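You operate a simulated robot arm through the tools that you are given. There is no shell and no other tool.

Carry out the task below with a simulated robot arm. There is one attempt and no reset: what you move stays moved.

Task
Swap the yellow pouch in the bin with yellow clips for the brown box.
Fine: pouch on top of the chest; lid back on, both clips shut.

Only the result counts: the job must be done as asked and must still hold three seconds after the hand-in. Knocking over, shifting, dropping, spilling or breaking anything else fails it. Lids that push on must go on centred and level and be pressed home; caps that screw on are set level and turned clockwise until they are tight.

Robot
A 6-joint arm with a two-finger gripper, fixed in place. Base frame: the origin is on the floor under the middle of its stand, x ahead of it, y to its left, z up. Lengths are in m, angles in degrees, forces in N, time in s.
It reaches about 1.572 m from its shoulder. Its first joint turns from -166.0 to 166.0 degrees. Payload 2.45 kg.
Tool frame: the origin (TCP) lies between the finger pads and is the grasp point; the fingertips stand 0.02 m ahead of it; z points along the fingers, y is the line along which they close. The gripper opens to 0.14 m; its body begins 0.168 m behind the TCP.
Orientation is that of the tool frame in the base frame, as a unit quaternion [x, y, z, w]. With the fingers straight down and closing along the base's y, the tool's x points along the base's -x, its y along +y and its z along -z.

Tools
- The arm moves only by the tool drive_tool. Its argument "motion" is a list of rows, each a list of 3 entries, a list of its own where there are three numbers: the turn, a rotation vector about the tool's x, y, z in degrees, then the shift along the tool's x, y, z in cm, then the gripper command, from -1 (fully open) to 1 (shut), values between in proportion. In form: [[[wx, wy, wz], [dx, dy, dz], gripper], ...]. A call has 1 to 20 rows; each row shifts and turns the commanded pose from where the row before left it, along the tool's axes as they then stand. Each row takes 0.2 s and may step no farther than 0.05 m and 8.6 degrees from the row before; otherwise, or with a gripper value out of range, the whole call is refused. Where a pose cannot be reached the arm comes as near as it can. A force on the tool above 90 N (or 10 N above the force at the start of the call, whichever is more), or a blocked arm, ends the call early, and 0.2 s more pass. The fingers move at their own pace (about 0.045 m/s each) and stop on an object; they squeeze with about 27 N. The grip force told is the motor's: it shows also when the fingers shut on nothing. Time passes only in rows, and 0.2 s behind the last, so rows that do not move let the fingers close. It gives the time, the measured TCP pose, the force on the tool (base axes), the opening and the grip force at its end, in the units of the frame above (readings bear some noise), with the torque about the TCP (base axes, N m) and any sound that the robot's microphone picked up, and new pictures: "views" is both (left out), scene, wrist or none.
- Cameras (640 x 400 px; columns grow to the right, rows downward): "scene" is fixed at [0.4014, -0.5017, 1.5308]; the picture's right is [0.77, -0.64, 0.00], its down [-0.33, -0.39, -0.86] and it looks along [0.55, 0.66, -0.51] (base axes); focal length 318 px, centre (320, 200). "wrist" rides on the gripper at [0.078, 0.011, -0.209] in the tool frame; the picture's right is [-0.14, 0.99, 0.00], its down [-0.92, -0.13, -0.37] and it looks along [-0.36, -0.05, 0.93] (tool axes); focal length 280 px, centre (320, 200). There is no depth. A picture from a camera that has moved, and an enlarged one, comes with that camera's place and axes in the base frame and with its lens.
- inspect(camera, box): a new picture of the part [left, top, right, bottom] of that camera's present view, enlarged. It takes no simulated time.
- close_job(): hands the job in; it is judged then, once.

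Places have to be worked out from the pictures, the camera data and where the tool is seen. Open the gripper and draw the arm clear of the work before you hand the job in, unless the task says otherwise.

The tools are called after "Emit:" by a JSON object that holds its "fn" and its "kwargs". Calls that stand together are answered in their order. drive_tool: Moves the arm, as the interface text tells. Its arguments: {"type":"object","properties":{"motion":{"type":"array","items":{"type":"array"}},"views":{"type":"string","enum":["both","scene","wrist","none"]}},"required":["motion"]} The other tools are called the same way: inspect (camera, box) takes an enlarged picture of a part of a camera's view; close_job () hands the job in.

At the start:

```text
t: 0.0
ee_pos: [0.5377, 0.3448, 1.1653]
tool_rot: [0.0, 1.0, -0.001, 0.0]
wrist_force: [-1.1, -0.7, 0.1]
wrist_torque: [0.0, -0.01, -0.04]
gripper_width: 0.1399
grip_force: 0.1
```

scene: 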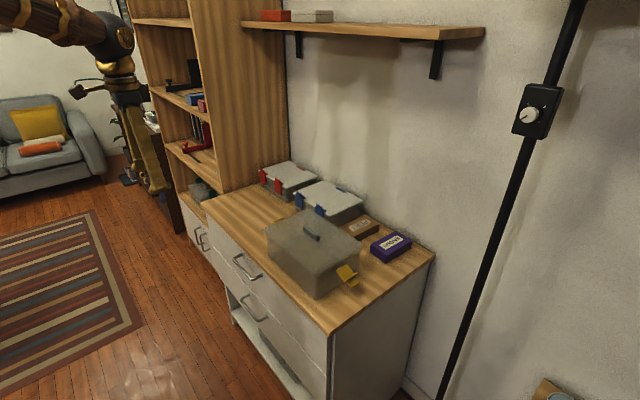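
wrist: 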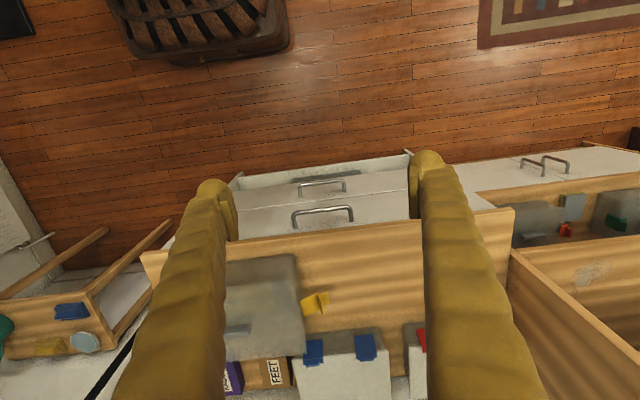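

I begin by looking closer at the chest top with the bins, the boxes and the clips.

Emit:
{"fn": "inspect", "kwargs": {"camera": "scene", "box": [240, 150, 440, 310]}}

Emit:
{"fn": "inspect", "kwargs": {"camera": "wrist", "box": [200, 230, 440, 400]}}

```text
2.50 times, centred on (340, 230) of scene
camera zoom: at [0.4014, -0.5017, 1.5308], right [0.77, -0.64, 0.0], down [-0.33, -0.39, -0.86], along [0.55, 0.66, -0.51], focal length 795 px, centre (270, 125)
```

zoom: 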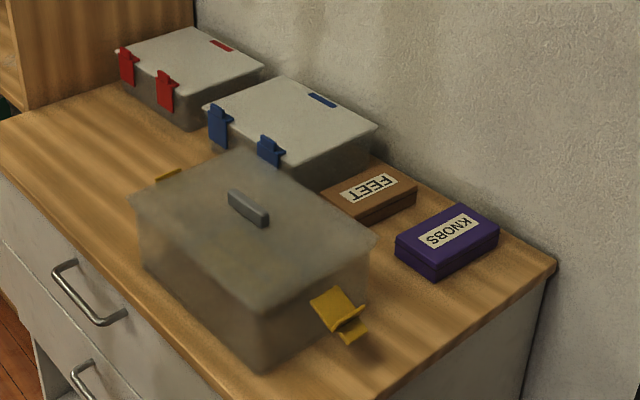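

```text
2.35 times, centred on (320, 315) of wrist
camera zoom: at [0.4587, 0.3553, 1.3735], right [0.14, 0.99, 0.0], down [0.92, -0.13, 0.37], along [0.36, -0.05, -0.93], focal length 660 px, centre (320, -71)
```

zoom: 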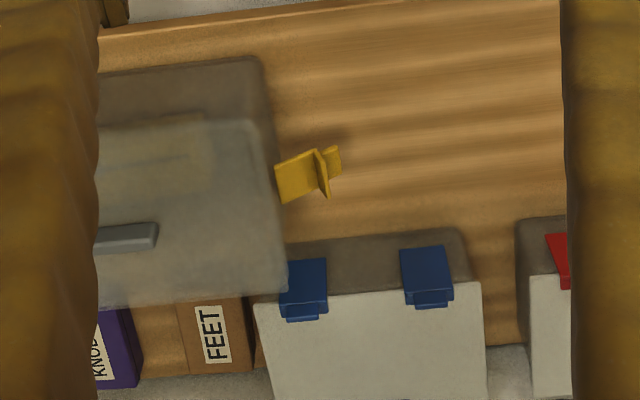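

The handle triangulates to about (0.88, 0.15, 0.946). I move the camera to the -x side of the bin, above it, for a clear top view.

Emit:
{"fn": "drive_tool", "kwargs": {"motion": [[[0, 0, 0], [-3, -4, 0], -1], [[0, 0, 0], [-3, -4, 0], -1], [[0, 0, 0], [-3, -4, 0], -1], [[0, 0, 0], [-3, -4, 0], -1], [[0, 0, 0], [-2, -4, 0], -1], [[0, 0, 0], [0, -3, 0], -1], [[0, 0, 0], [0, 0, 0], -1]]}}

```text
t: 1.6
ee_pos: [0.6773, 0.1138, 1.1631]
tool_rot: [-0.001, 1.0, 0.0, -0.001]
wrist_force: [0.3, 0.7, 0.4]
wrist_torque: [0.0, 0.03, 0.03]
gripper_width: 0.1399
grip_force: 0.0
camera wrist: at [0.5985, 0.1252, 1.3738], right [0.14, 0.99, 0.0], down [0.92, -0.13, 0.37], along [0.37, -0.05, -0.93], focal length 280 px, centre (320, 200)
```

scene: 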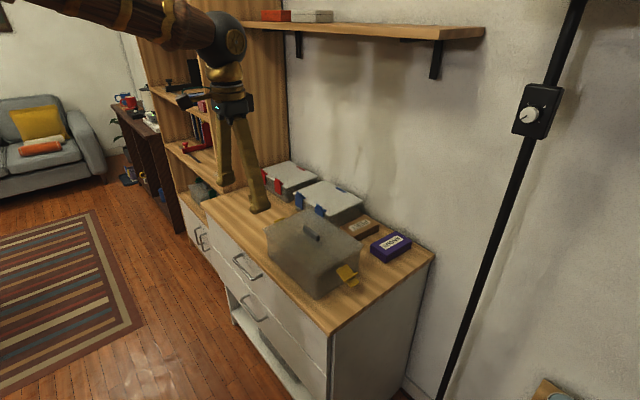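
wrist: 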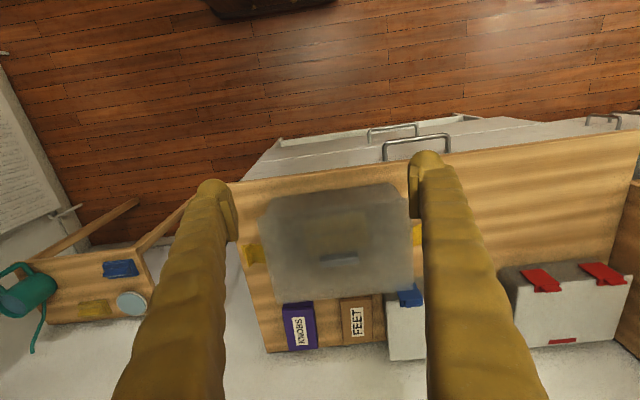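

The bin is now in full view from above. I enlarge it to measure the lid, handle, clips and boxes.

Emit:
{"fn": "inspect", "kwargs": {"camera": "wrist", "box": [220, 160, 440, 360]}}

Emit:
{"fn": "inspect", "kwargs": {"camera": "scene", "box": [255, 195, 375, 305]}}

```text
2.00 times, centred on (330, 260) of wrist
camera zoom: at [0.5985, 0.1252, 1.3738], right [0.14, 0.99, 0.0], down [0.92, -0.13, 0.37], along [0.37, -0.05, -0.93], focal length 561 px, centre (300, 80)
```

zoom: 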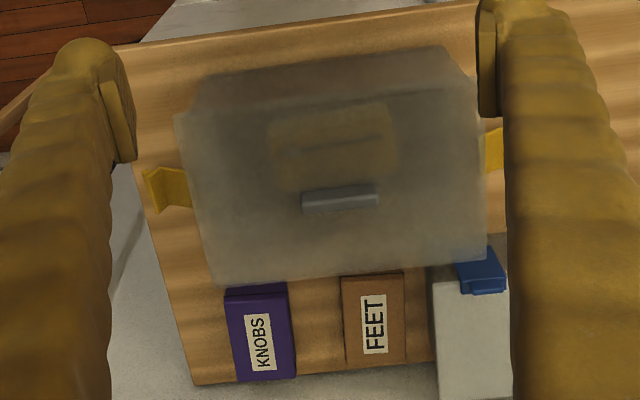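

```text
3.64 times, centred on (315, 250) of scene
camera zoom: at [0.4014, -0.5017, 1.5308], right [0.77, -0.64, 0.0], down [-0.33, -0.39, -0.86], along [0.55, 0.66, -0.51], focal length 1157 px, centre (338, 18)
```

zoom: 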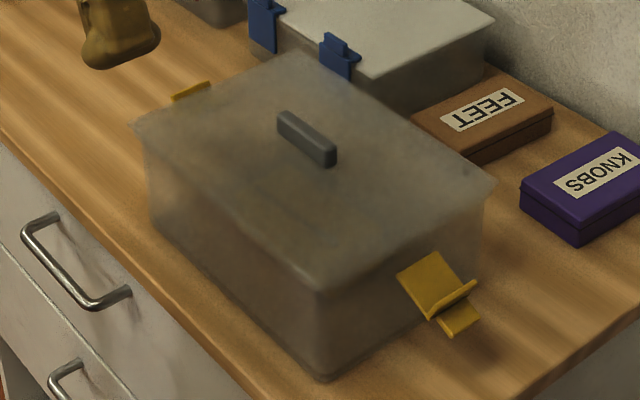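

The lid spans roughly x 0.797–0.983, y -0.01–0.255, with its top at about z 0.925; the chest top is at about z 0.80. I move to the -y side and turn the wrist 90° so the camera looks toward +y at the near clip.

Emit:
{"fn": "drive_tool", "kwargs": {"motion": [[[0, 0, 0], [-2.5, -3.5, 0], -1], [[0, 0, 0], [-2.5, -3.5, 0], -1], [[0, 0, 0], [-2.5, -3.5, 0], -1], [[0, 0, 0], [-2.5, -3.5, 0], -1], [[0, 0, 0], [-2.5, -3.5, 0], -1], [[0, 0, 0], [-2.5, -3.5, 0], -1], [[0, 0, 0], [-2.5, -3.5, 0], -1], [[0, 0, 0], [-2.5, -3.5, 0], -1], [[0, 0, -8.5], [0, 0, 0], -1], [[0, 0, -8.5], [0, 0, 0], -1], [[0, 0, -8.5], [0, 0, 0], -1], [[0, 0, -8.5], [0, 0, 0], -1], [[0, 0, -8.5], [0, 0, 0], -1], [[0, 0, -8.5], [0, 0, 0], -1], [[0, 0, -8.5], [0, 0, 0], -1], [[0, 0, -8.5], [0, 0, 0], -1], [[0, 0, -8.5], [0, 0, 0], -1], [[0, 0, -8.5], [0, 0, 0], -1], [[0, 0, -5], [0, 0, 0], -1], [[0, 0, 0], [0, 0, 0], -1]]}}

```text
t: 5.8
ee_pos: [0.8775, -0.1667, 1.1638]
tool_rot: [-0.707, 0.707, 0.0, 0.0]
wrist_force: [0.0, 0.6, 0.0]
wrist_torque: [-0.03, 0.0, -0.01]
gripper_width: 0.1399
grip_force: 0.1
camera wrist: at [0.8656, -0.2444, 1.3731], right [-0.99, 0.14, 0.0], down [0.13, 0.92, 0.37], along [0.05, 0.37, -0.93], focal length 280 px, centre (320, 200)
```

scene: 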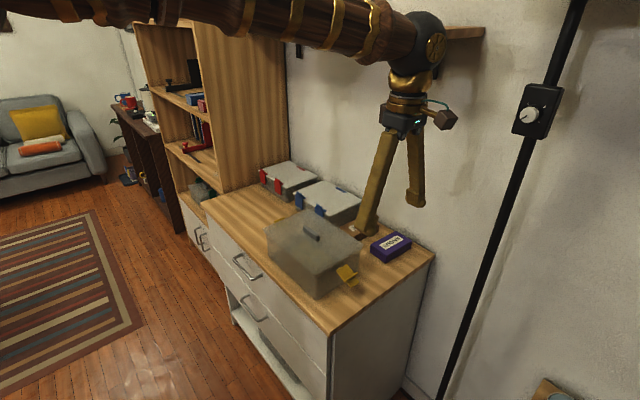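
wrist: 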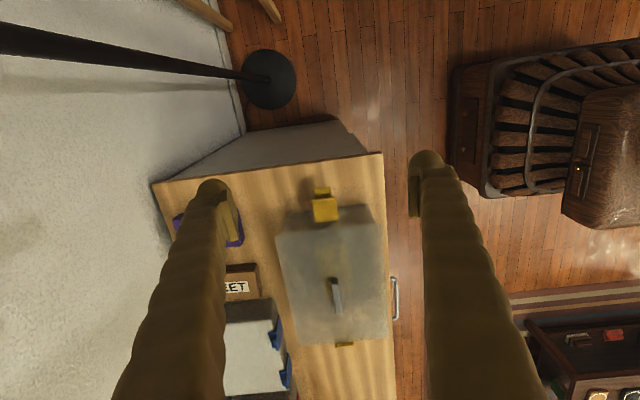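

Now I look closely at the near clip from this side.

Emit:
{"fn": "inspect", "kwargs": {"camera": "wrist", "box": [260, 170, 400, 360]}}

Emit:
{"fn": "inspect", "kwargs": {"camera": "scene", "box": [320, 250, 370, 300]}}

```text
2.11 times, centred on (330, 265) of wrist
camera zoom: at [0.8656, -0.2444, 1.3731], right [-0.99, 0.14, 0.0], down [0.13, 0.92, 0.37], along [0.05, 0.37, -0.93], focal length 590 px, centre (299, 63)
```

zoom: 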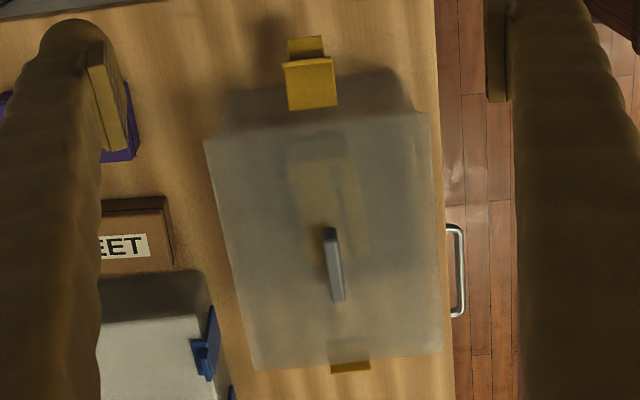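

```text
8.00 times, centred on (345, 275) of scene
camera zoom: at [0.4014, -0.5017, 1.5308], right [0.77, -0.64, 0.0], down [-0.33, -0.39, -0.86], along [0.55, 0.66, -0.51], focal length 2545 px, centre (120, -400)
```

zoom: 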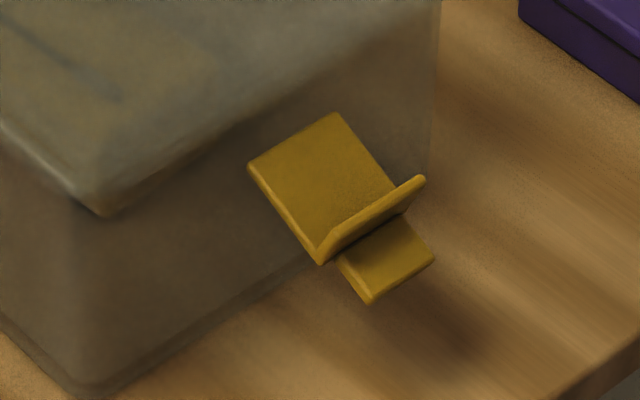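

The near clip is open: the plate is hinged just under the rim at about (0.884, -0.016, 0.90) and juts outward. The handle is at about (0.885, 0.124), along y, with its top near z 0.947. I move over it with the fingers closing along x.

Emit:
{"fn": "drive_tool", "kwargs": {"motion": [[[0, 0, 0], [-4, 0, 0], -0.2], [[0, 0, 0], [-4.5, -0.2, 0], -0.2], [[0, 0, 0], [-4.5, -0.2, 1], -0.2], [[0, 0, 0], [-4.5, -0.2, 1.5], -0.2], [[0, 0, 0], [-4.5, -0.15, 2], -0.2], [[0, 0, 0], [-4, 0, 2.5], -0.2], [[0, 0, 0], [-3, 0, 3], -0.2], [[0, 0, 0], [0, 0, 3], -0.2], [[0, 0, 0], [0, 0, 0], -0.2]]}}

```text
t: 7.8
ee_pos: [0.8858, 0.1228, 1.0329]
tool_rot: [0.707, -0.707, 0.0, 0.0]
wrist_force: [-0.6, -0.7, 0.0]
wrist_torque: [-0.02, 0.0, 0.03]
gripper_width: 0.084
grip_force: 0.1
camera wrist: at [0.8736, 0.0452, 1.2425], right [-0.99, 0.14, 0.0], down [0.13, 0.92, 0.37], along [0.05, 0.36, -0.93], focal length 280 px, centre (320, 200)
```

scene: 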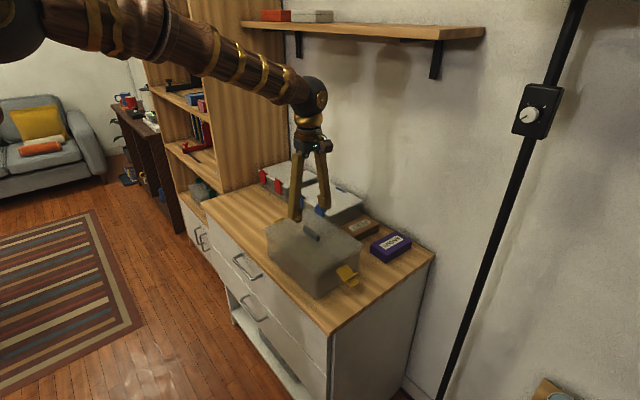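
wrist: 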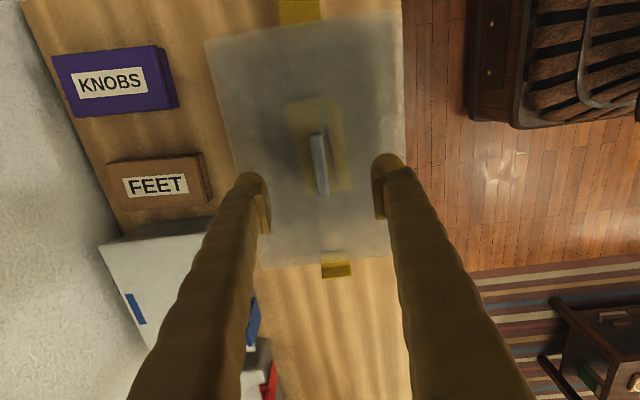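

The handle is centred between the fingers. I descend to straddle it, taking the last bit in small steps.

Emit:
{"fn": "drive_tool", "kwargs": {"motion": [[[0, 0, 0], [0.2, 0, 2.5], -0.2], [[0, 0, 0], [0, 0, 2.5], -0.2], [[0, 0, 0], [0, 0, 1.5], -0.2], [[0, 0, 0], [0, 0, 1], -0.2], [[0, 0, 0], [0, 0, 0.5], -0.2], [[0, 0, 0], [0, 0, 0.2], -0.2], [[0, 0, 0], [0, 0, 0], -0.2]]}}

```text
t: 9.4
ee_pos: [0.886, 0.1211, 0.953]
tool_rot: [0.708, -0.707, 0.001, -0.001]
wrist_force: [-3.9, -1.1, 23.0]
wrist_torque: [-0.01, 0.41, 0.02]
gripper_width: 0.0848
grip_force: 0.4
camera wrist: at [0.8733, 0.0438, 1.1626], right [-0.99, 0.14, 0.0], down [0.13, 0.92, 0.37], along [0.05, 0.37, -0.93], focal length 280 px, centre (320, 200)
```

scene: 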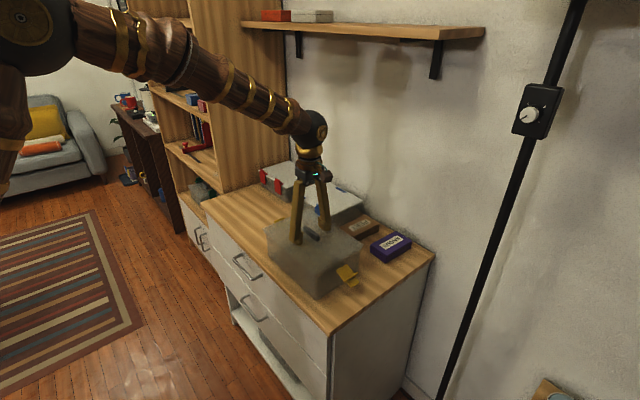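
wrist: 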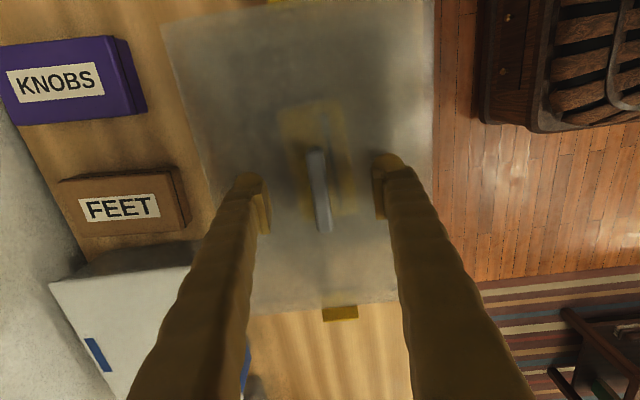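

The fingertips touch the lid with 23 N, so the lid top is at about z 0.933. I back off slightly and close on the handle.

Emit:
{"fn": "drive_tool", "kwargs": {"motion": [[[0, 0, 0], [0, 0, -0.4], -0.2], [[0, 0, 0], [0, 0, 0], 0.2], [[0, 0, 0], [0, 0, 0], 0.6], [[0, 0, 0], [0, 0, 0], 1], [[0, 0, 0], [0, 0, 0], 1], [[0, 0, 0], [0, 0, 0], 1], [[0, 0, 0], [0, 0, 0], 1]], "views": "wrist"}}

```text
t: 11.0
ee_pos: [0.8856, 0.1209, 0.9573]
tool_rot: [0.707, -0.707, 0.0, 0.0]
wrist_force: [0.0, -1.4, 3.8]
wrist_torque: [0.01, 0.0, 0.02]
gripper_width: 0.0129
grip_force: 27.1
camera wrist: at [0.8736, 0.0437, 1.1653], right [-0.99, 0.14, 0.0], down [0.13, 0.92, 0.37], along [0.05, 0.36, -0.93], focal length 280 px, centre (320, 200)
```

wrist: 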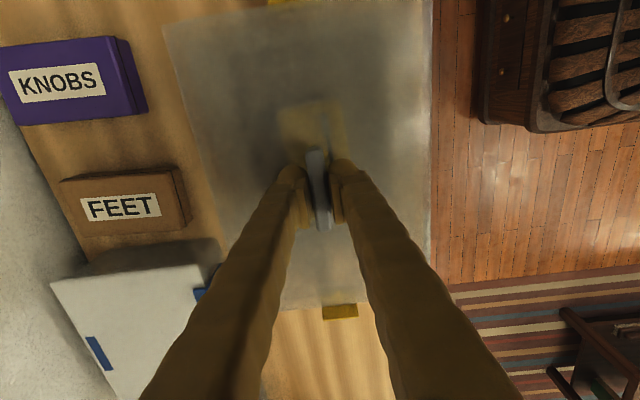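

The handle is gripped at width 0.0129 with the lid-on pose at TCP (0.8856, 0.1209, 0.957). I lift gently straight up and check that the lid comes free.

Emit:
{"fn": "drive_tool", "kwargs": {"motion": [[[0, 0, 0], [0, 0, -0.5], 1], [[0, 0, 0], [0, 0, -0.5], 1], [[0, 0, 0], [0, 0, -1], 1], [[0, 0, 0], [0, 0, -1], 1], [[0, 0, 0], [0, 0, -1], 1], [[0, 0, 0], [0, 0, 0], 1]]}}

```text
t: 12.4
ee_pos: [0.885, 0.1213, 0.9956]
tool_rot: [0.707, -0.707, -0.001, 0.0]
wrist_force: [-0.4, -0.4, -1.5]
wrist_torque: [-0.01, 0.02, -0.01]
gripper_width: 0.0128
grip_force: 26.5
camera wrist: at [0.8734, 0.0439, 1.2059], right [-0.99, 0.14, 0.0], down [0.13, 0.92, 0.37], along [0.05, 0.36, -0.93], focal length 280 px, centre (320, 200)
```

scene: 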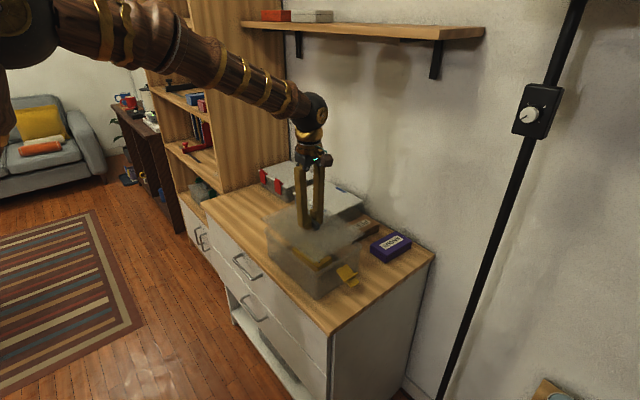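
wrist: 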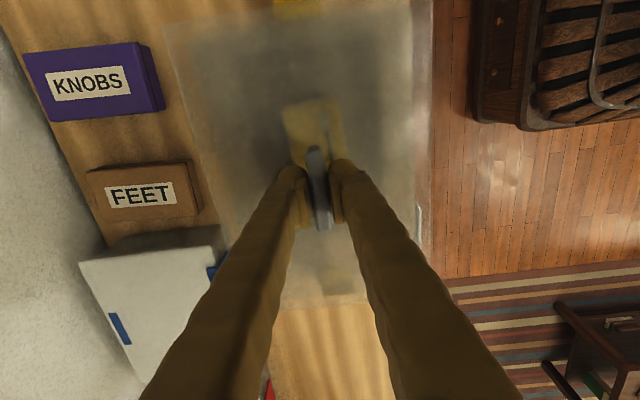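

The lid is free and hanging level. I raise it more and carry it toward +y over the empty part of the chest top.

Emit:
{"fn": "drive_tool", "kwargs": {"motion": [[[0, 0, 0], [0, 0, -2], 1], [[0, 0, 0], [0, 0, -3], 1], [[0, 0, 0], [0, 0, -3], 1], [[0, 0, 0], [-2, 0, 0], 1], [[0, 0, 0], [-4, 0, 0], 1], [[0, 0, 0], [-4, 0, 0], 1], [[0, 0, 0], [-4, 0, 0], 1], [[0, 0, 0], [-4, 0, 0], 1], [[0, 0, 0], [-4, 0, 0], 1], [[0, 0, 0], [-4, 0, 0], 1], [[0, 0, 0], [-4, 0, 0], 1], [[0, 0, 0], [-4, 0, 0], 1], [[0, 0, 0], [-4, 0, 0], 1], [[0, 0, 0], [-3, 0, 0], 1], [[0, 0, 0], [-1, 0, 0], 1], [[0, 0, 0], [0, 0, 0], 1]]}}

```text
t: 15.8
ee_pos: [0.8849, 0.5417, 1.0764]
tool_rot: [-0.707, 0.708, 0.0, 0.0]
wrist_force: [0.0, -0.1, -1.0]
wrist_torque: [0.01, 0.0, 0.01]
gripper_width: 0.0129
grip_force: 26.9
camera wrist: at [0.8737, 0.4637, 1.2856], right [-0.99, 0.14, 0.0], down [0.13, 0.92, 0.37], along [0.05, 0.36, -0.93], focal length 280 px, centre (320, 200)
```

scene: 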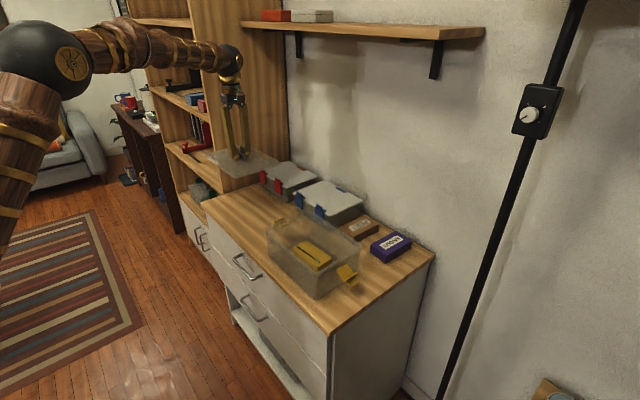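
wrist: 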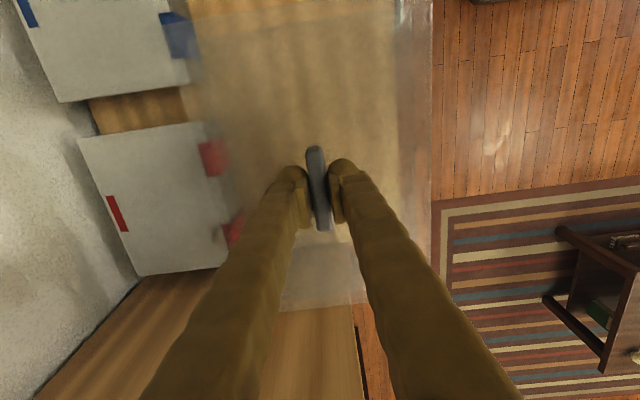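

The lid hangs over the free area; I check clearance to the bookcase panel and the red clips before lowering.

Emit:
{"fn": "inspect", "kwargs": {"camera": "wrist", "box": [60, 90, 440, 400]}}

Emit:
{"fn": "inspect", "kwargs": {"camera": "scene", "box": [180, 120, 330, 240]}}

```text
1.29 times, centred on (250, 245) of wrist
camera zoom: at [0.8737, 0.4637, 1.2856], right [-0.99, 0.14, 0.0], down [0.13, 0.92, 0.37], along [0.05, 0.36, -0.93], focal length 362 px, centre (410, 142)
```

zoom: 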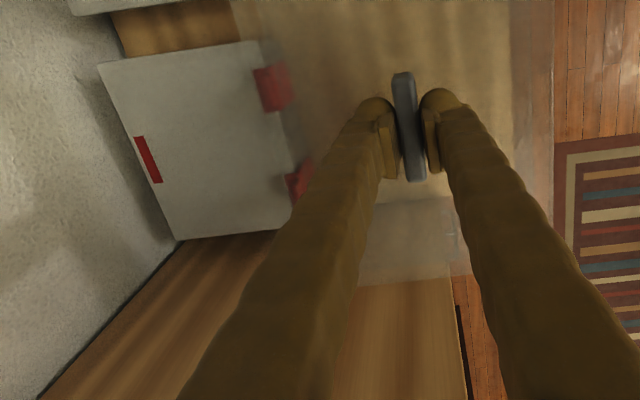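

```text
3.33 times, centred on (255, 180) of scene
camera zoom: at [0.4014, -0.5017, 1.5308], right [0.77, -0.64, 0.0], down [-0.33, -0.39, -0.86], along [0.55, 0.66, -0.51], focal length 1060 px, centre (537, 267)
```

zoom: 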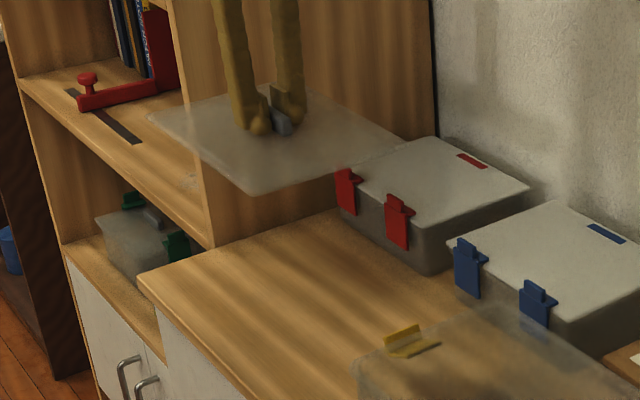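

The lid is a thin slab and the panel sits at y≈0.77, so there is room. I shift it 3 cm further in +y, 0.5 cm toward the front, and lower to just above the chest.

Emit:
{"fn": "drive_tool", "kwargs": {"motion": [[[0, 0, 0], [-3, 0.5, 0], 1], [[0, 0, 0], [0, 0, 4], 1], [[0, 0, 0], [0, 0, 4], 1], [[0, 0, 0], [0, 0, 4], 1], [[0, 0, 0], [0, 0, 4], 1], [[0, 0, 0], [0, 0, 3], 1], [[0, 0, 0], [0, 0, 1], 1], [[0, 0, 0], [0, 0, 0], 1]]}}

```text
t: 17.6
ee_pos: [0.8814, 0.5711, 0.8752]
tool_rot: [-0.707, 0.707, 0.0, 0.0]
wrist_force: [0.3, 0.3, -0.5]
wrist_torque: [0.0, 0.0, 0.02]
gripper_width: 0.0126
grip_force: 27.2
camera wrist: at [0.8692, 0.4936, 1.0848], right [-0.99, 0.14, 0.0], down [0.13, 0.92, 0.37], along [0.05, 0.36, -0.93], focal length 280 px, centre (320, 200)
```

scene: 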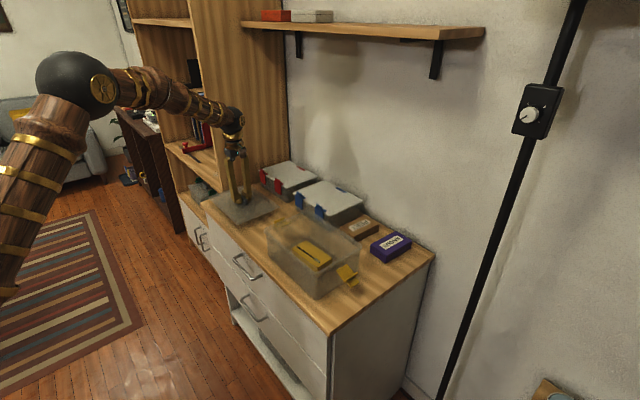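
wrist: 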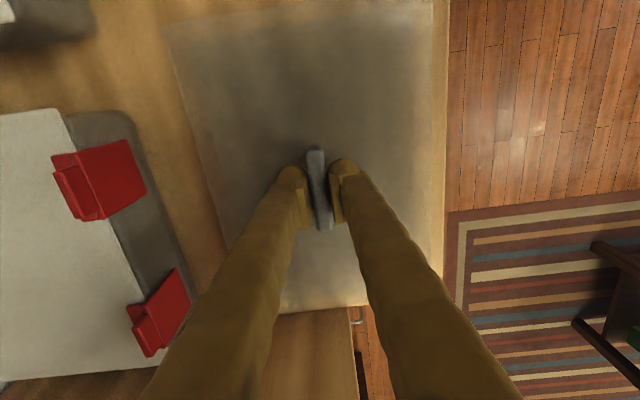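

I lower in small steps and watch for contact.

Emit:
{"fn": "drive_tool", "kwargs": {"motion": [[[0, 0, 0], [0, 0, 0.5], 1], [[0, 0, 0], [0, 0, 0.5], 1], [[0, 0, 0], [0, 0, 0.3], 1], [[0, 0, 0], [0, 0, 0], 1]], "views": "none"}}

Emit:
{"fn": "inspect", "kwargs": {"camera": "scene", "box": [190, 150, 290, 240]}}

```text
t: 18.6
ee_pos: [0.8809, 0.5716, 0.8635]
tool_rot: [0.707, -0.707, 0.0, 0.0]
wrist_force: [-0.2, 0.3, -1.3]
wrist_torque: [0.01, 0.0, 0.02]
gripper_width: 0.0128
grip_force: 26.9
```

```text
4.44 times, centred on (240, 195) of scene
camera zoom: at [0.4014, -0.5017, 1.5308], right [0.77, -0.64, 0.0], down [-0.33, -0.39, -0.86], along [0.55, 0.66, -0.51], focal length 1414 px, centre (676, 222)
```

zoom: 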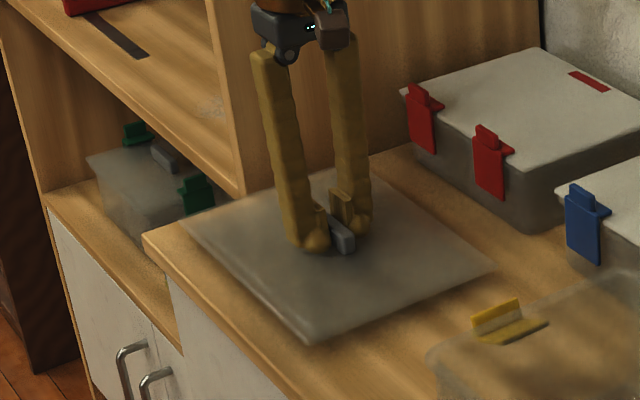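

No contact yet; I continue down in 3 mm steps.

Emit:
{"fn": "drive_tool", "kwargs": {"motion": [[[0, 0, 0], [0, 0, 0.3], 1], [[0, 0, 0], [0, 0, 0.3], 1], [[0, 0, 0], [0, 0, 0.3], 1], [[0, 0, 0], [0, 0, 0], 1]], "views": "none"}}

```text
t: 19.6
ee_pos: [0.8807, 0.5711, 0.8545]
tool_rot: [0.708, -0.706, 0.0, 0.0]
wrist_force: [0.9, -0.2, 0.6]
wrist_torque: [-0.07, -0.01, -0.01]
gripper_width: 0.0129
grip_force: 27.0
```

Emit:
{"fn": "drive_tool", "kwargs": {"motion": [[[0, 0, 0], [0, 0, 0.2], 1], [[0, 0, 0], [0, 0, 0.2], 1], [[0, 0, 0], [0, 0, 0], 1]], "views": "scene"}}

```text
t: 20.4
ee_pos: [0.8789, 0.5724, 0.853]
tool_rot: [-0.707, 0.707, -0.001, 0.003]
wrist_force: [-9.4, -7.0, 52.6]
wrist_torque: [-0.14, 0.26, 0.02]
gripper_width: 0.0129
grip_force: 27.1
```

scene: 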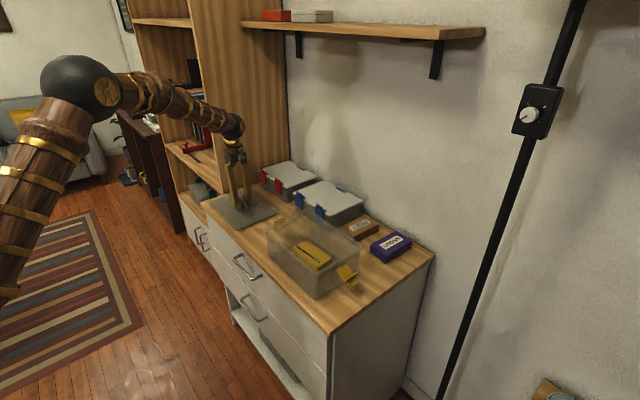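

The lid is on the chest top (contact at TCP z≈0.854). I relieve the pressure and open the fingers.

Emit:
{"fn": "drive_tool", "kwargs": {"motion": [[[0, 0, 0], [0, 0, -0.3], 1], [[0, 0, 0], [0, 0, -0.05], 1], [[0, 0, 0], [0, 0, 0], 0.4], [[0, 0, 0], [0, 0, 0], 0.2], [[0, 0, 0], [0, 0, 0], 0.2], [[0, 0, 0], [0, 0, 0], 0.2]], "views": "wrist"}}

```text
t: 21.8
ee_pos: [0.8803, 0.5714, 0.8528]
tool_rot: [0.707, -0.707, 0.0, 0.0]
wrist_force: [-1.6, 3.6, 23.2]
wrist_torque: [0.08, -0.12, -0.06]
gripper_width: 0.0509
grip_force: 0.2
camera wrist: at [0.8683, 0.4941, 1.0626], right [-0.99, 0.14, 0.0], down [0.13, 0.92, 0.37], along [0.05, 0.36, -0.93], focal length 280 px, centre (320, 200)
```

wrist: 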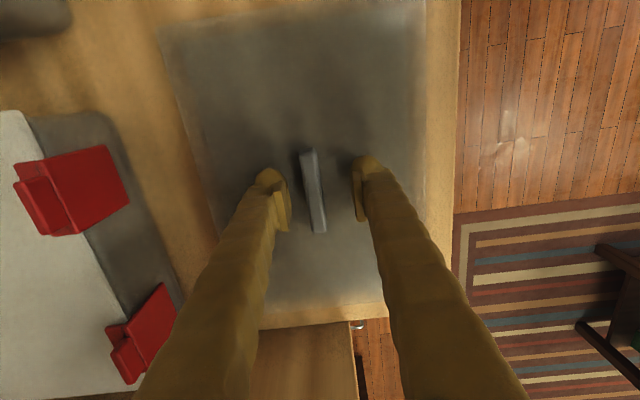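

The fingers are clear of the handle; I rise straight up and look.

Emit:
{"fn": "drive_tool", "kwargs": {"motion": [[[0, 0, 0], [0, 0, -0.5], 0.2], [[0, 0, 0], [0, 0, -1], 0.2], [[0, 0, 0], [0, 0, -3], 0.2], [[0, 0, 0], [0, 0, -4], 0.2], [[0, 0, 0], [0, 0, -4], 0.2], [[0, 0, 0], [0, 0, -4], 0.2], [[0, 0, 0], [0, 0, -4], 0.2], [[0, 0, 0], [0, 0, 0], 0.2]]}}

```text
t: 23.6
ee_pos: [0.8791, 0.5704, 1.0596]
tool_rot: [0.707, -0.707, 0.001, 0.0]
wrist_force: [-0.2, -0.1, 0.5]
wrist_torque: [0.0, 0.01, 0.0]
gripper_width: 0.0557
grip_force: 0.1
camera wrist: at [0.8679, 0.4941, 1.2682], right [-0.99, 0.14, 0.0], down [0.13, 0.92, 0.37], along [0.05, 0.36, -0.93], focal length 280 px, centre (320, 200)
```

scene: 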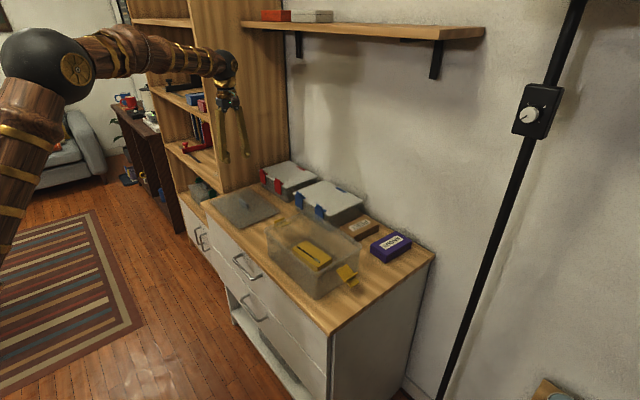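
wrist: 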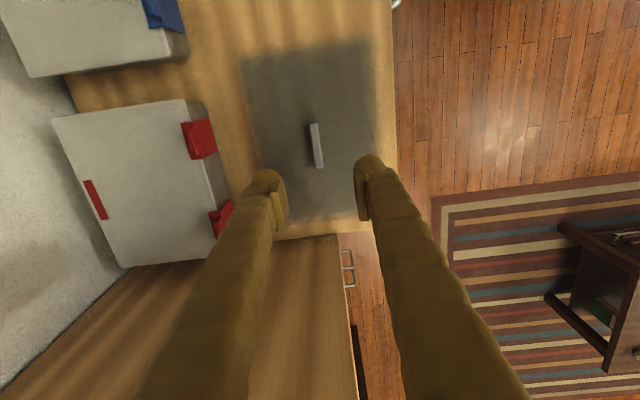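

The lid lies flat and clear. Now I move back over the open bin to look at the pouch.

Emit:
{"fn": "drive_tool", "kwargs": {"motion": [[[0, 0, 0], [4, 0, -1], 0.2], [[0, 0, 0], [4.5, 0, -1], -0.2], [[0, 0, 0], [4.5, 0, -1], -0.5], [[0, 0, 0], [4.5, 0, -1], -1], [[0, 0, 0], [4.5, 0, 0], -1], [[0, 0, 0], [4.5, 0, 0], -1], [[0, 0, 0], [4.5, 0, 0], -1], [[0, 0, 0], [4.5, 0, 0], -1], [[0, 0, 0], [4.5, 0, 0], -1], [[0, 0, 0], [4.5, 0, 0], -1], [[0, 0, 0], [3, -0.6, 0], -1], [[0, 0, 0], [0, 0, 0], -1]]}}

Emit:
{"fn": "inspect", "kwargs": {"camera": "wrist", "box": [200, 30, 460, 300]}}

Emit:
{"fn": "inspect", "kwargs": {"camera": "scene", "box": [255, 195, 375, 305]}}

```text
t: 26.2
ee_pos: [0.8859, 0.0969, 1.0972]
tool_rot: [0.707, -0.707, -0.001, -0.001]
wrist_force: [0.7, -0.1, 0.1]
wrist_torque: [0.03, 0.03, -0.02]
gripper_width: 0.14
grip_force: 0.1
camera wrist: at [0.8743, 0.0192, 1.3079], right [-0.99, 0.14, 0.0], down [0.13, 0.92, 0.37], along [0.05, 0.36, -0.93], focal length 280 px, centre (320, 200)
```

scene: 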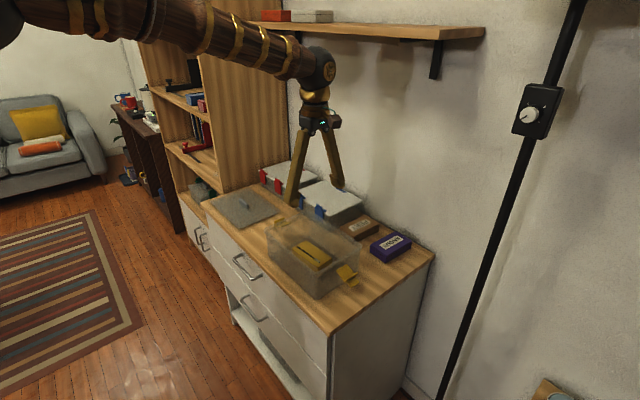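
wrist: 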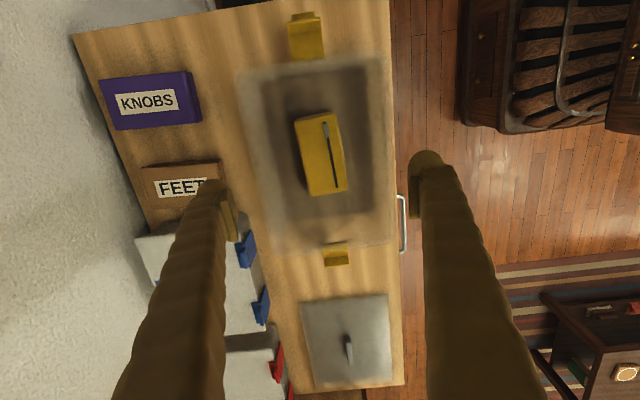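

```text
1.48 times, centred on (330, 165) of wrist
camera zoom: at [0.8743, 0.0192, 1.3079], right [-0.99, 0.14, 0.0], down [0.13, 0.92, 0.37], along [0.05, 0.36, -0.93], focal length 415 px, centre (305, 252)
```

zoom: 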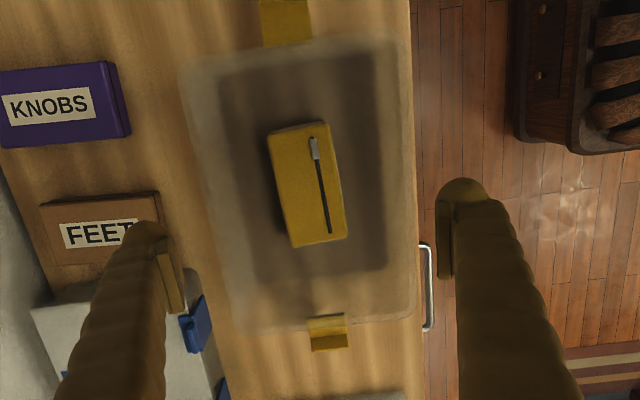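

```text
3.64 times, centred on (315, 250) of scene
camera zoom: at [0.4014, -0.5017, 1.5308], right [0.77, -0.64, 0.0], down [-0.33, -0.39, -0.86], along [0.55, 0.66, -0.51], focal length 1157 px, centre (338, 18)
```

zoom: 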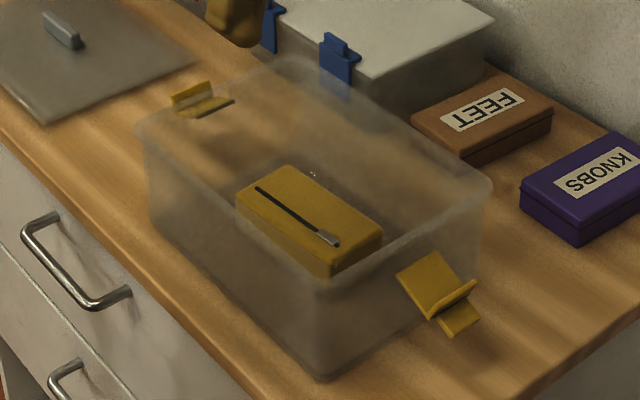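

The pouch lies at about x 0.85–0.917, y 0.053–0.182, top z≈0.867, turned about 3°. I set the opening to 0.085 to clear the bin walls, align, and descend part way.

Emit:
{"fn": "drive_tool", "kwargs": {"motion": [[[0, 0, -3], [0, 0, 0], -0.2], [[0, 0, 0], [-2, 0.2, 0], -0.2], [[0, 0, 0], [0, 0, 2], -0.2], [[0, 0, 0], [0, 0, 3], -0.2], [[0, 0, 0], [0, 0, 3], -0.2], [[0, 0, 0], [0, 0, 3], -0.2], [[0, 0, 0], [0, 0, 3], -0.2], [[0, 0, 0], [0, 0, 0], -0.2]]}}

```text
t: 28.0
ee_pos: [0.8825, 0.1168, 0.9581]
tool_rot: [0.726, -0.688, -0.001, 0.0]
wrist_force: [0.6, -0.1, -0.5]
wrist_torque: [-0.03, 0.0, -0.03]
gripper_width: 0.0842
grip_force: 0.1
camera wrist: at [0.8753, 0.0388, 1.1672], right [-1.0, 0.09, 0.0], down [0.08, 0.93, 0.37], along [0.03, 0.37, -0.93], focal length 280 px, centre (320, 200)
```

scene: 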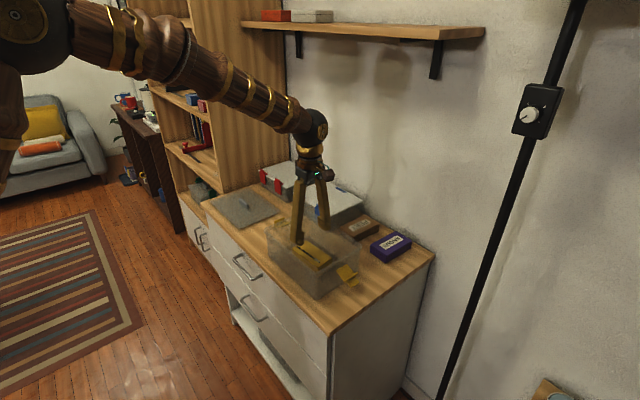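
wrist: 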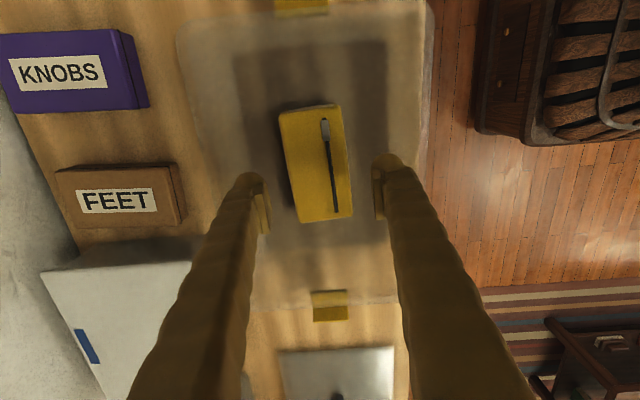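

The pouch is centred between the fingers. I descend into the bin to about z 0.853.

Emit:
{"fn": "drive_tool", "kwargs": {"motion": [[[0, 0, 0], [0, -0.1, 2.5], -0.2], [[0, 0, 0], [0, 0, 2.5], -0.2], [[0, 0, 0], [0, 0, 2.5], -0.2], [[0, 0, 0], [0, 0, 1.5], -0.2], [[0, 0, 0], [0, 0, 1], -0.2], [[0, 0, 0], [0, 0, 0.4], -0.2], [[0, 0, 0], [0, 0, 0], -0.2]]}}

```text
t: 29.6
ee_pos: [0.8836, 0.1158, 0.8554]
tool_rot: [0.725, -0.689, 0.0, 0.0]
wrist_force: [-0.3, -0.7, -0.3]
wrist_torque: [-0.03, 0.0, -0.01]
gripper_width: 0.084
grip_force: 0.1
camera wrist: at [0.8766, 0.0385, 1.0641], right [-1.0, 0.09, 0.0], down [0.08, 0.93, 0.37], along [0.03, 0.37, -0.93], focal length 280 px, centre (320, 200)
```

scene: 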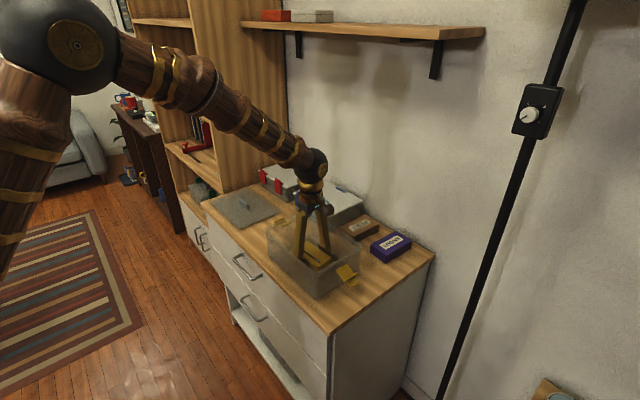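
wrist: 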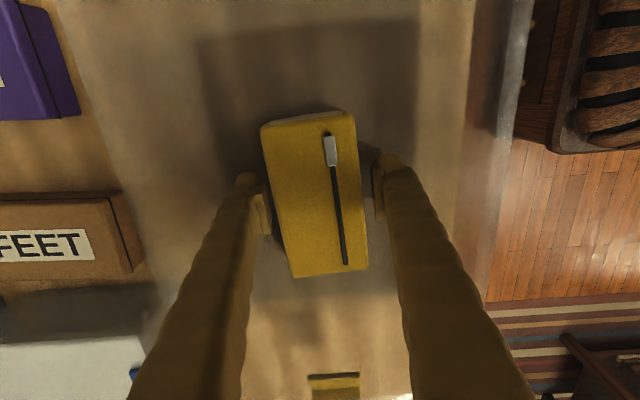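

The fingers straddle the pouch without touching the walls. I close and lift a little.

Emit:
{"fn": "drive_tool", "kwargs": {"motion": [[[0, 0, 0], [0, 0, 0], 0.3], [[0, 0, 0], [0, 0, 0], 0.6], [[0, 0, 0], [0, 0, 0], 1], [[0, 0, 0], [0, 0, 0], 1], [[0, 0, 0], [0, 0, 0], 1], [[0, 0, 0], [0, 0, -1], 1], [[0, 0, 0], [0, 0, -2], 1], [[0, 0, 0], [0, 0, 0], 1]]}}

```text
t: 31.4
ee_pos: [0.8844, 0.1171, 0.8837]
tool_rot: [0.725, -0.689, -0.001, -0.001]
wrist_force: [-0.1, -0.4, -0.3]
wrist_torque: [0.02, 0.02, 0.03]
gripper_width: 0.0713
grip_force: 27.4
camera wrist: at [0.8768, 0.0386, 1.0943], right [-1.0, 0.09, 0.0], down [0.08, 0.93, 0.37], along [0.03, 0.37, -0.93], focal length 280 px, centre (320, 200)
```

scene: 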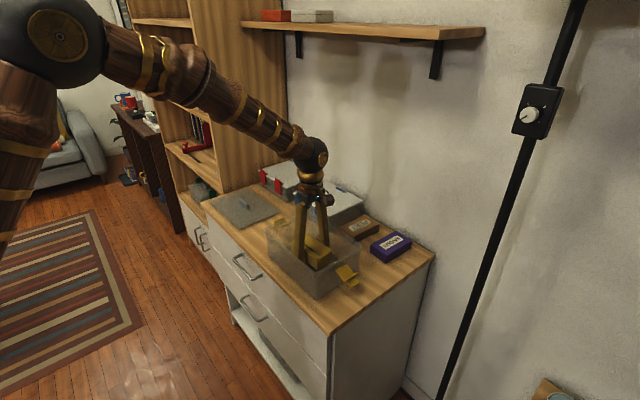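
wrist: 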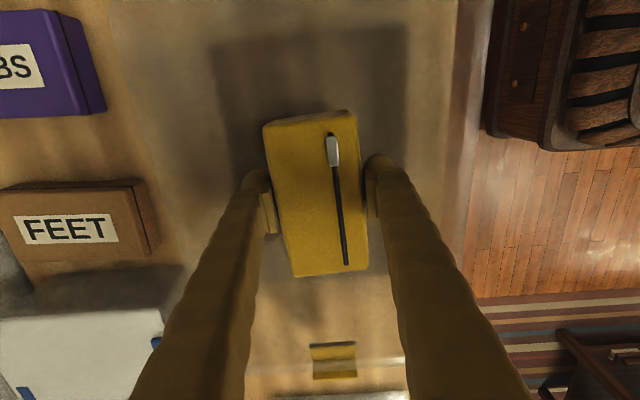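

The pouch is held (width 0.071). I raise it clear of the rim and carry it toward +y; I'll set it turned 90° in the gap between bin and lid.

Emit:
{"fn": "drive_tool", "kwargs": {"motion": [[[0, 0, 0], [0, 0, -3], 1], [[0, 0, 0], [0, 0, -4], 1], [[0, 0, 0], [0, 0, -4], 1], [[0, 0, 0], [0, 0, -4], 1], [[0, 0, 0], [0, 0, -1], 1], [[0, 0, 0], [-4.2, -0.9, 0], 1], [[0, 0, 0], [-4.2, -0.9, 0], 1], [[0, 0, 0], [-4.2, -0.9, 0], 1], [[0, 0, 0], [-4.2, -0.9, 0], 1], [[0, 0, 0], [-4.2, -0.9, 0], 1], [[0, 0, 0], [-4.2, -0.9, 0], 1], [[0, 0, 0], [0, 0, 0], 1]], "views": "none"}}

Emit:
{"fn": "drive_tool", "kwargs": {"motion": [[[0, 0, 8.5], [0, 0, 0], 1], [[0, 0, 8.5], [0, 0, 0], 1], [[0, 0, 8.5], [0, 0, 0], 1], [[0, 0, 8.5], [0, 0, 0], 1], [[0, 0, 8.5], [0, 0, 0], 1], [[0, 0, 8.5], [0, 0, 0], 1], [[0, 0, 8.5], [0, 0, 0], 1], [[0, 0, 8.5], [0, 0, 0], 1], [[0, 0, 8.5], [0, 0, 0], 1], [[0, 0, 8.5], [0, 0, 0], 1], [[0, 0, 8], [0, 0, 0], 1], [[0, 0, 0], [0, 0, 0], 1]]}}

```text
t: 34.0
ee_pos: [0.9253, 0.3727, 1.0459]
tool_rot: [0.725, -0.689, -0.001, 0.0]
wrist_force: [-0.1, 0.1, -0.5]
wrist_torque: [-0.01, 0.0, 0.0]
gripper_width: 0.0712
grip_force: 26.5
```

```text
t: 36.6
ee_pos: [0.9254, 0.3704, 1.0444]
tool_rot: [0.001, 1.0, 0.001, -0.001]
wrist_force: [-0.3, -0.1, -0.9]
wrist_torque: [0.01, 0.02, -0.03]
gripper_width: 0.0714
grip_force: 26.8
camera wrist: at [0.8461, 0.3828, 1.2543], right [0.14, 0.99, 0.0], down [0.92, -0.13, 0.37], along [0.36, -0.05, -0.93], focal length 280 px, centre (320, 200)
```

scene: 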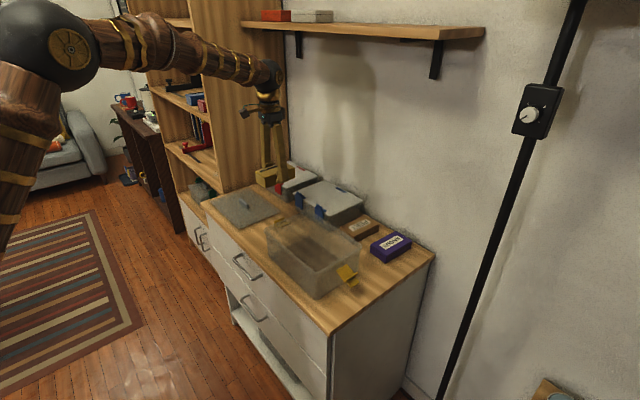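
wrist: 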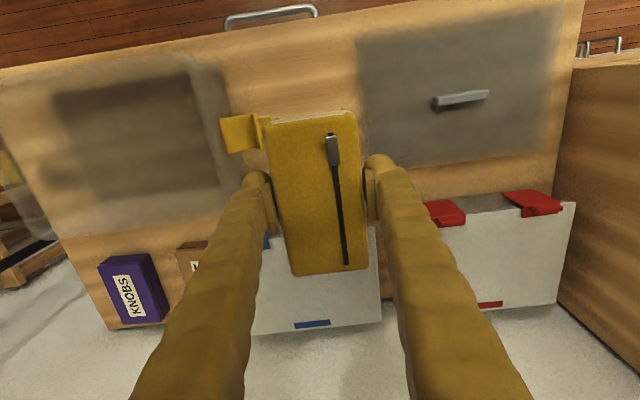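

Lid edge is at y≈0.438 and the far clip reaches y≈0.315 at x 0.861–0.906. I nudge the pouch to (0.937, 0.365) so the fingers clear both, then lower most of the way.

Emit:
{"fn": "drive_tool", "kwargs": {"motion": [[[0, 0, 0], [-1.2, -0.5, 0], 1], [[0, 0, 0], [0, 0, 3], 1], [[0, 0, 0], [0, 0, 4], 1], [[0, 0, 0], [0, 0, 4], 1], [[0, 0, 0], [0, 0, 3], 1], [[0, 0, 0], [0, 0, 2], 1], [[0, 0, 0], [0, 0, 1], 1], [[0, 0, 0], [0, 0, 0], 1]]}}

Emit:
{"fn": "inspect", "kwargs": {"camera": "scene", "box": [210, 140, 370, 270]}}

```text
t: 38.4
ee_pos: [0.9362, 0.3651, 0.8744]
tool_rot: [0.0, 1.0, 0.001, 0.0]
wrist_force: [-0.5, -0.3, -0.9]
wrist_torque: [0.0, 0.0, 0.0]
gripper_width: 0.0711
grip_force: 27.1
camera wrist: at [0.8581, 0.3771, 1.0841], right [0.14, 0.99, 0.0], down [0.92, -0.13, 0.37], along [0.37, -0.05, -0.93], focal length 280 px, centre (320, 200)
```

scene: 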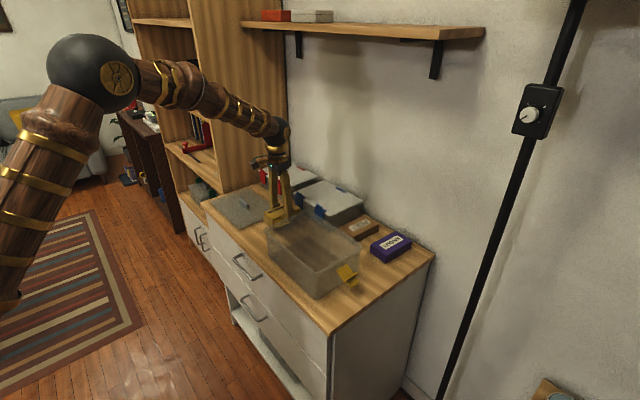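
wrist: 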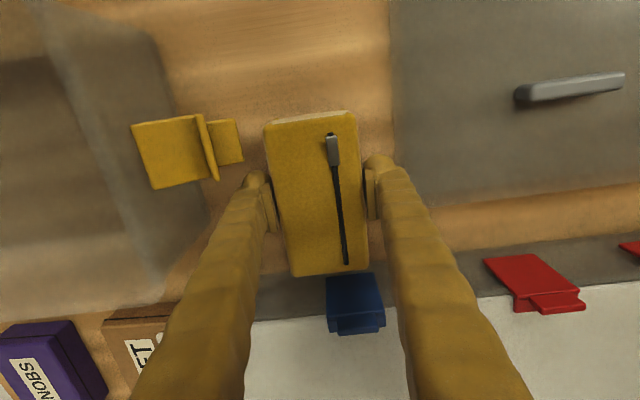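

```text
3.08 times, centred on (290, 205) of scene
camera zoom: at [0.4014, -0.5017, 1.5308], right [0.77, -0.64, 0.0], down [-0.33, -0.39, -0.86], along [0.55, 0.66, -0.51], focal length 979 px, centre (412, 185)
```

zoom: 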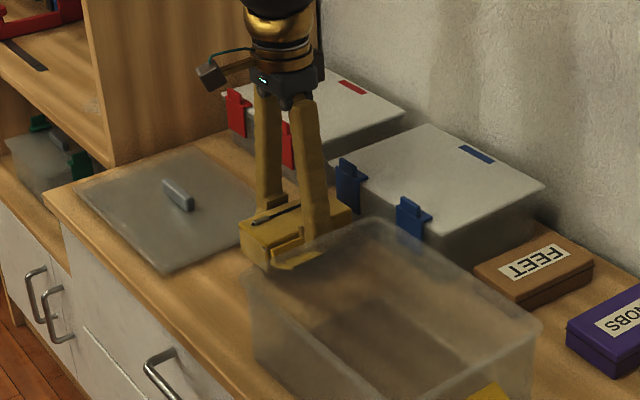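

Clear of clip and lid on both sides. I lower the last two centimetres in small steps.

Emit:
{"fn": "drive_tool", "kwargs": {"motion": [[[0, 0, 0], [0, 0, 0.8], 1], [[0, 0, 0], [0, 0, 0.5], 1], [[0, 0, 0], [0, 0, 0.3], 1], [[0, 0, 0], [0, 0, 0.3], 1], [[0, 0, 0], [0, 0, 0], 1]], "views": "none"}}

```text
t: 39.6
ee_pos: [0.9377, 0.3661, 0.8551]
tool_rot: [-0.001, 1.0, 0.0, 0.0]
wrist_force: [0.3, -0.9, -0.7]
wrist_torque: [-0.03, 0.01, 0.01]
gripper_width: 0.0711
grip_force: 27.4
```

Emit:
{"fn": "drive_tool", "kwargs": {"motion": [[[0, 0, 0], [0, 0, 0.2], 1], [[0, 0, 0], [0, 0, 0.15], 1], [[0, 0, 0], [0, 0, 0], 1]], "views": "none"}}

```text
t: 40.4
ee_pos: [0.9375, 0.3657, 0.8525]
tool_rot: [0.001, 1.0, 0.0, 0.0]
wrist_force: [-0.1, -0.3, -1.8]
wrist_torque: [0.04, -0.01, 0.01]
gripper_width: 0.0713
grip_force: 27.1
```

Still no contact; I continue in 1.5 mm steps.

Emit:
{"fn": "drive_tool", "kwargs": {"motion": [[[0, 0, 0], [0, 0, 0.15], 1], [[0, 0, 0], [0, 0, 0.15], 1], [[0, 0, 0], [0, 0, 0], 1]], "views": "none"}}

```text
t: 41.2
ee_pos: [0.9354, 0.3668, 0.8494]
tool_rot: [0.0, 1.0, 0.0, 0.002]
wrist_force: [-1.0, -1.7, 20.8]
wrist_torque: [-0.14, 0.33, -0.01]
gripper_width: 0.0711
grip_force: 27.3
```

Contact: the pouch rests on the chest top at TCP z≈0.850. I ease off and open just enough to release.

Emit:
{"fn": "drive_tool", "kwargs": {"motion": [[[0, 0, 0], [0, 0, -0.15], 1], [[0, 0, 0], [0, 0, 0], -0.05], [[0, 0, 0], [0, 0, 0], -0.14], [[0, 0, 0], [0, 0, 0], -0.14], [[0, 0, 0], [0, 0, -0.5], -0.14], [[0, 0, 0], [0, 0, -1], -0.14], [[0, 0, 0], [0, 0, -2], -0.14], [[0, 0, 0], [0, 0, 0], -0.14]]}}

```text
t: 43.0
ee_pos: [0.9374, 0.3657, 0.8865]
tool_rot: [0.0, 1.0, -0.001, 0.0]
wrist_force: [0.2, -0.3, 0.6]
wrist_torque: [-0.03, -0.01, -0.02]
gripper_width: 0.0799
grip_force: 0.1
camera wrist: at [0.8582, 0.3774, 1.0953], right [0.14, 0.99, 0.0], down [0.92, -0.13, 0.37], along [0.36, -0.05, -0.93], focal length 280 px, centre (320, 200)
```

scene: 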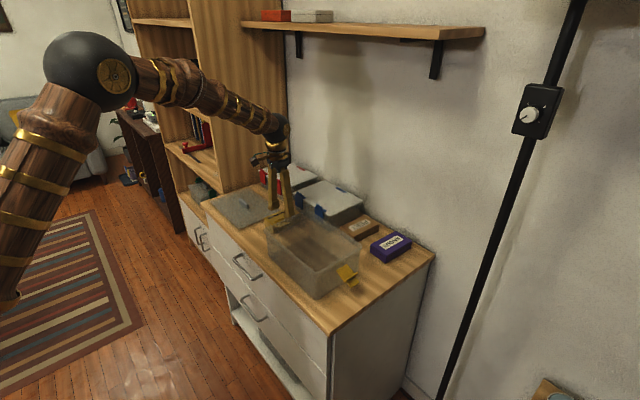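
wrist: 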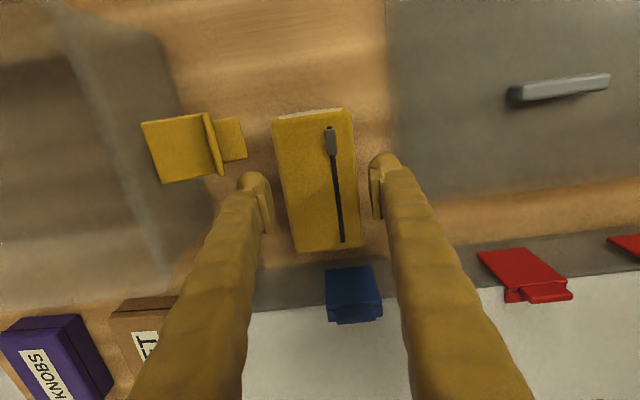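

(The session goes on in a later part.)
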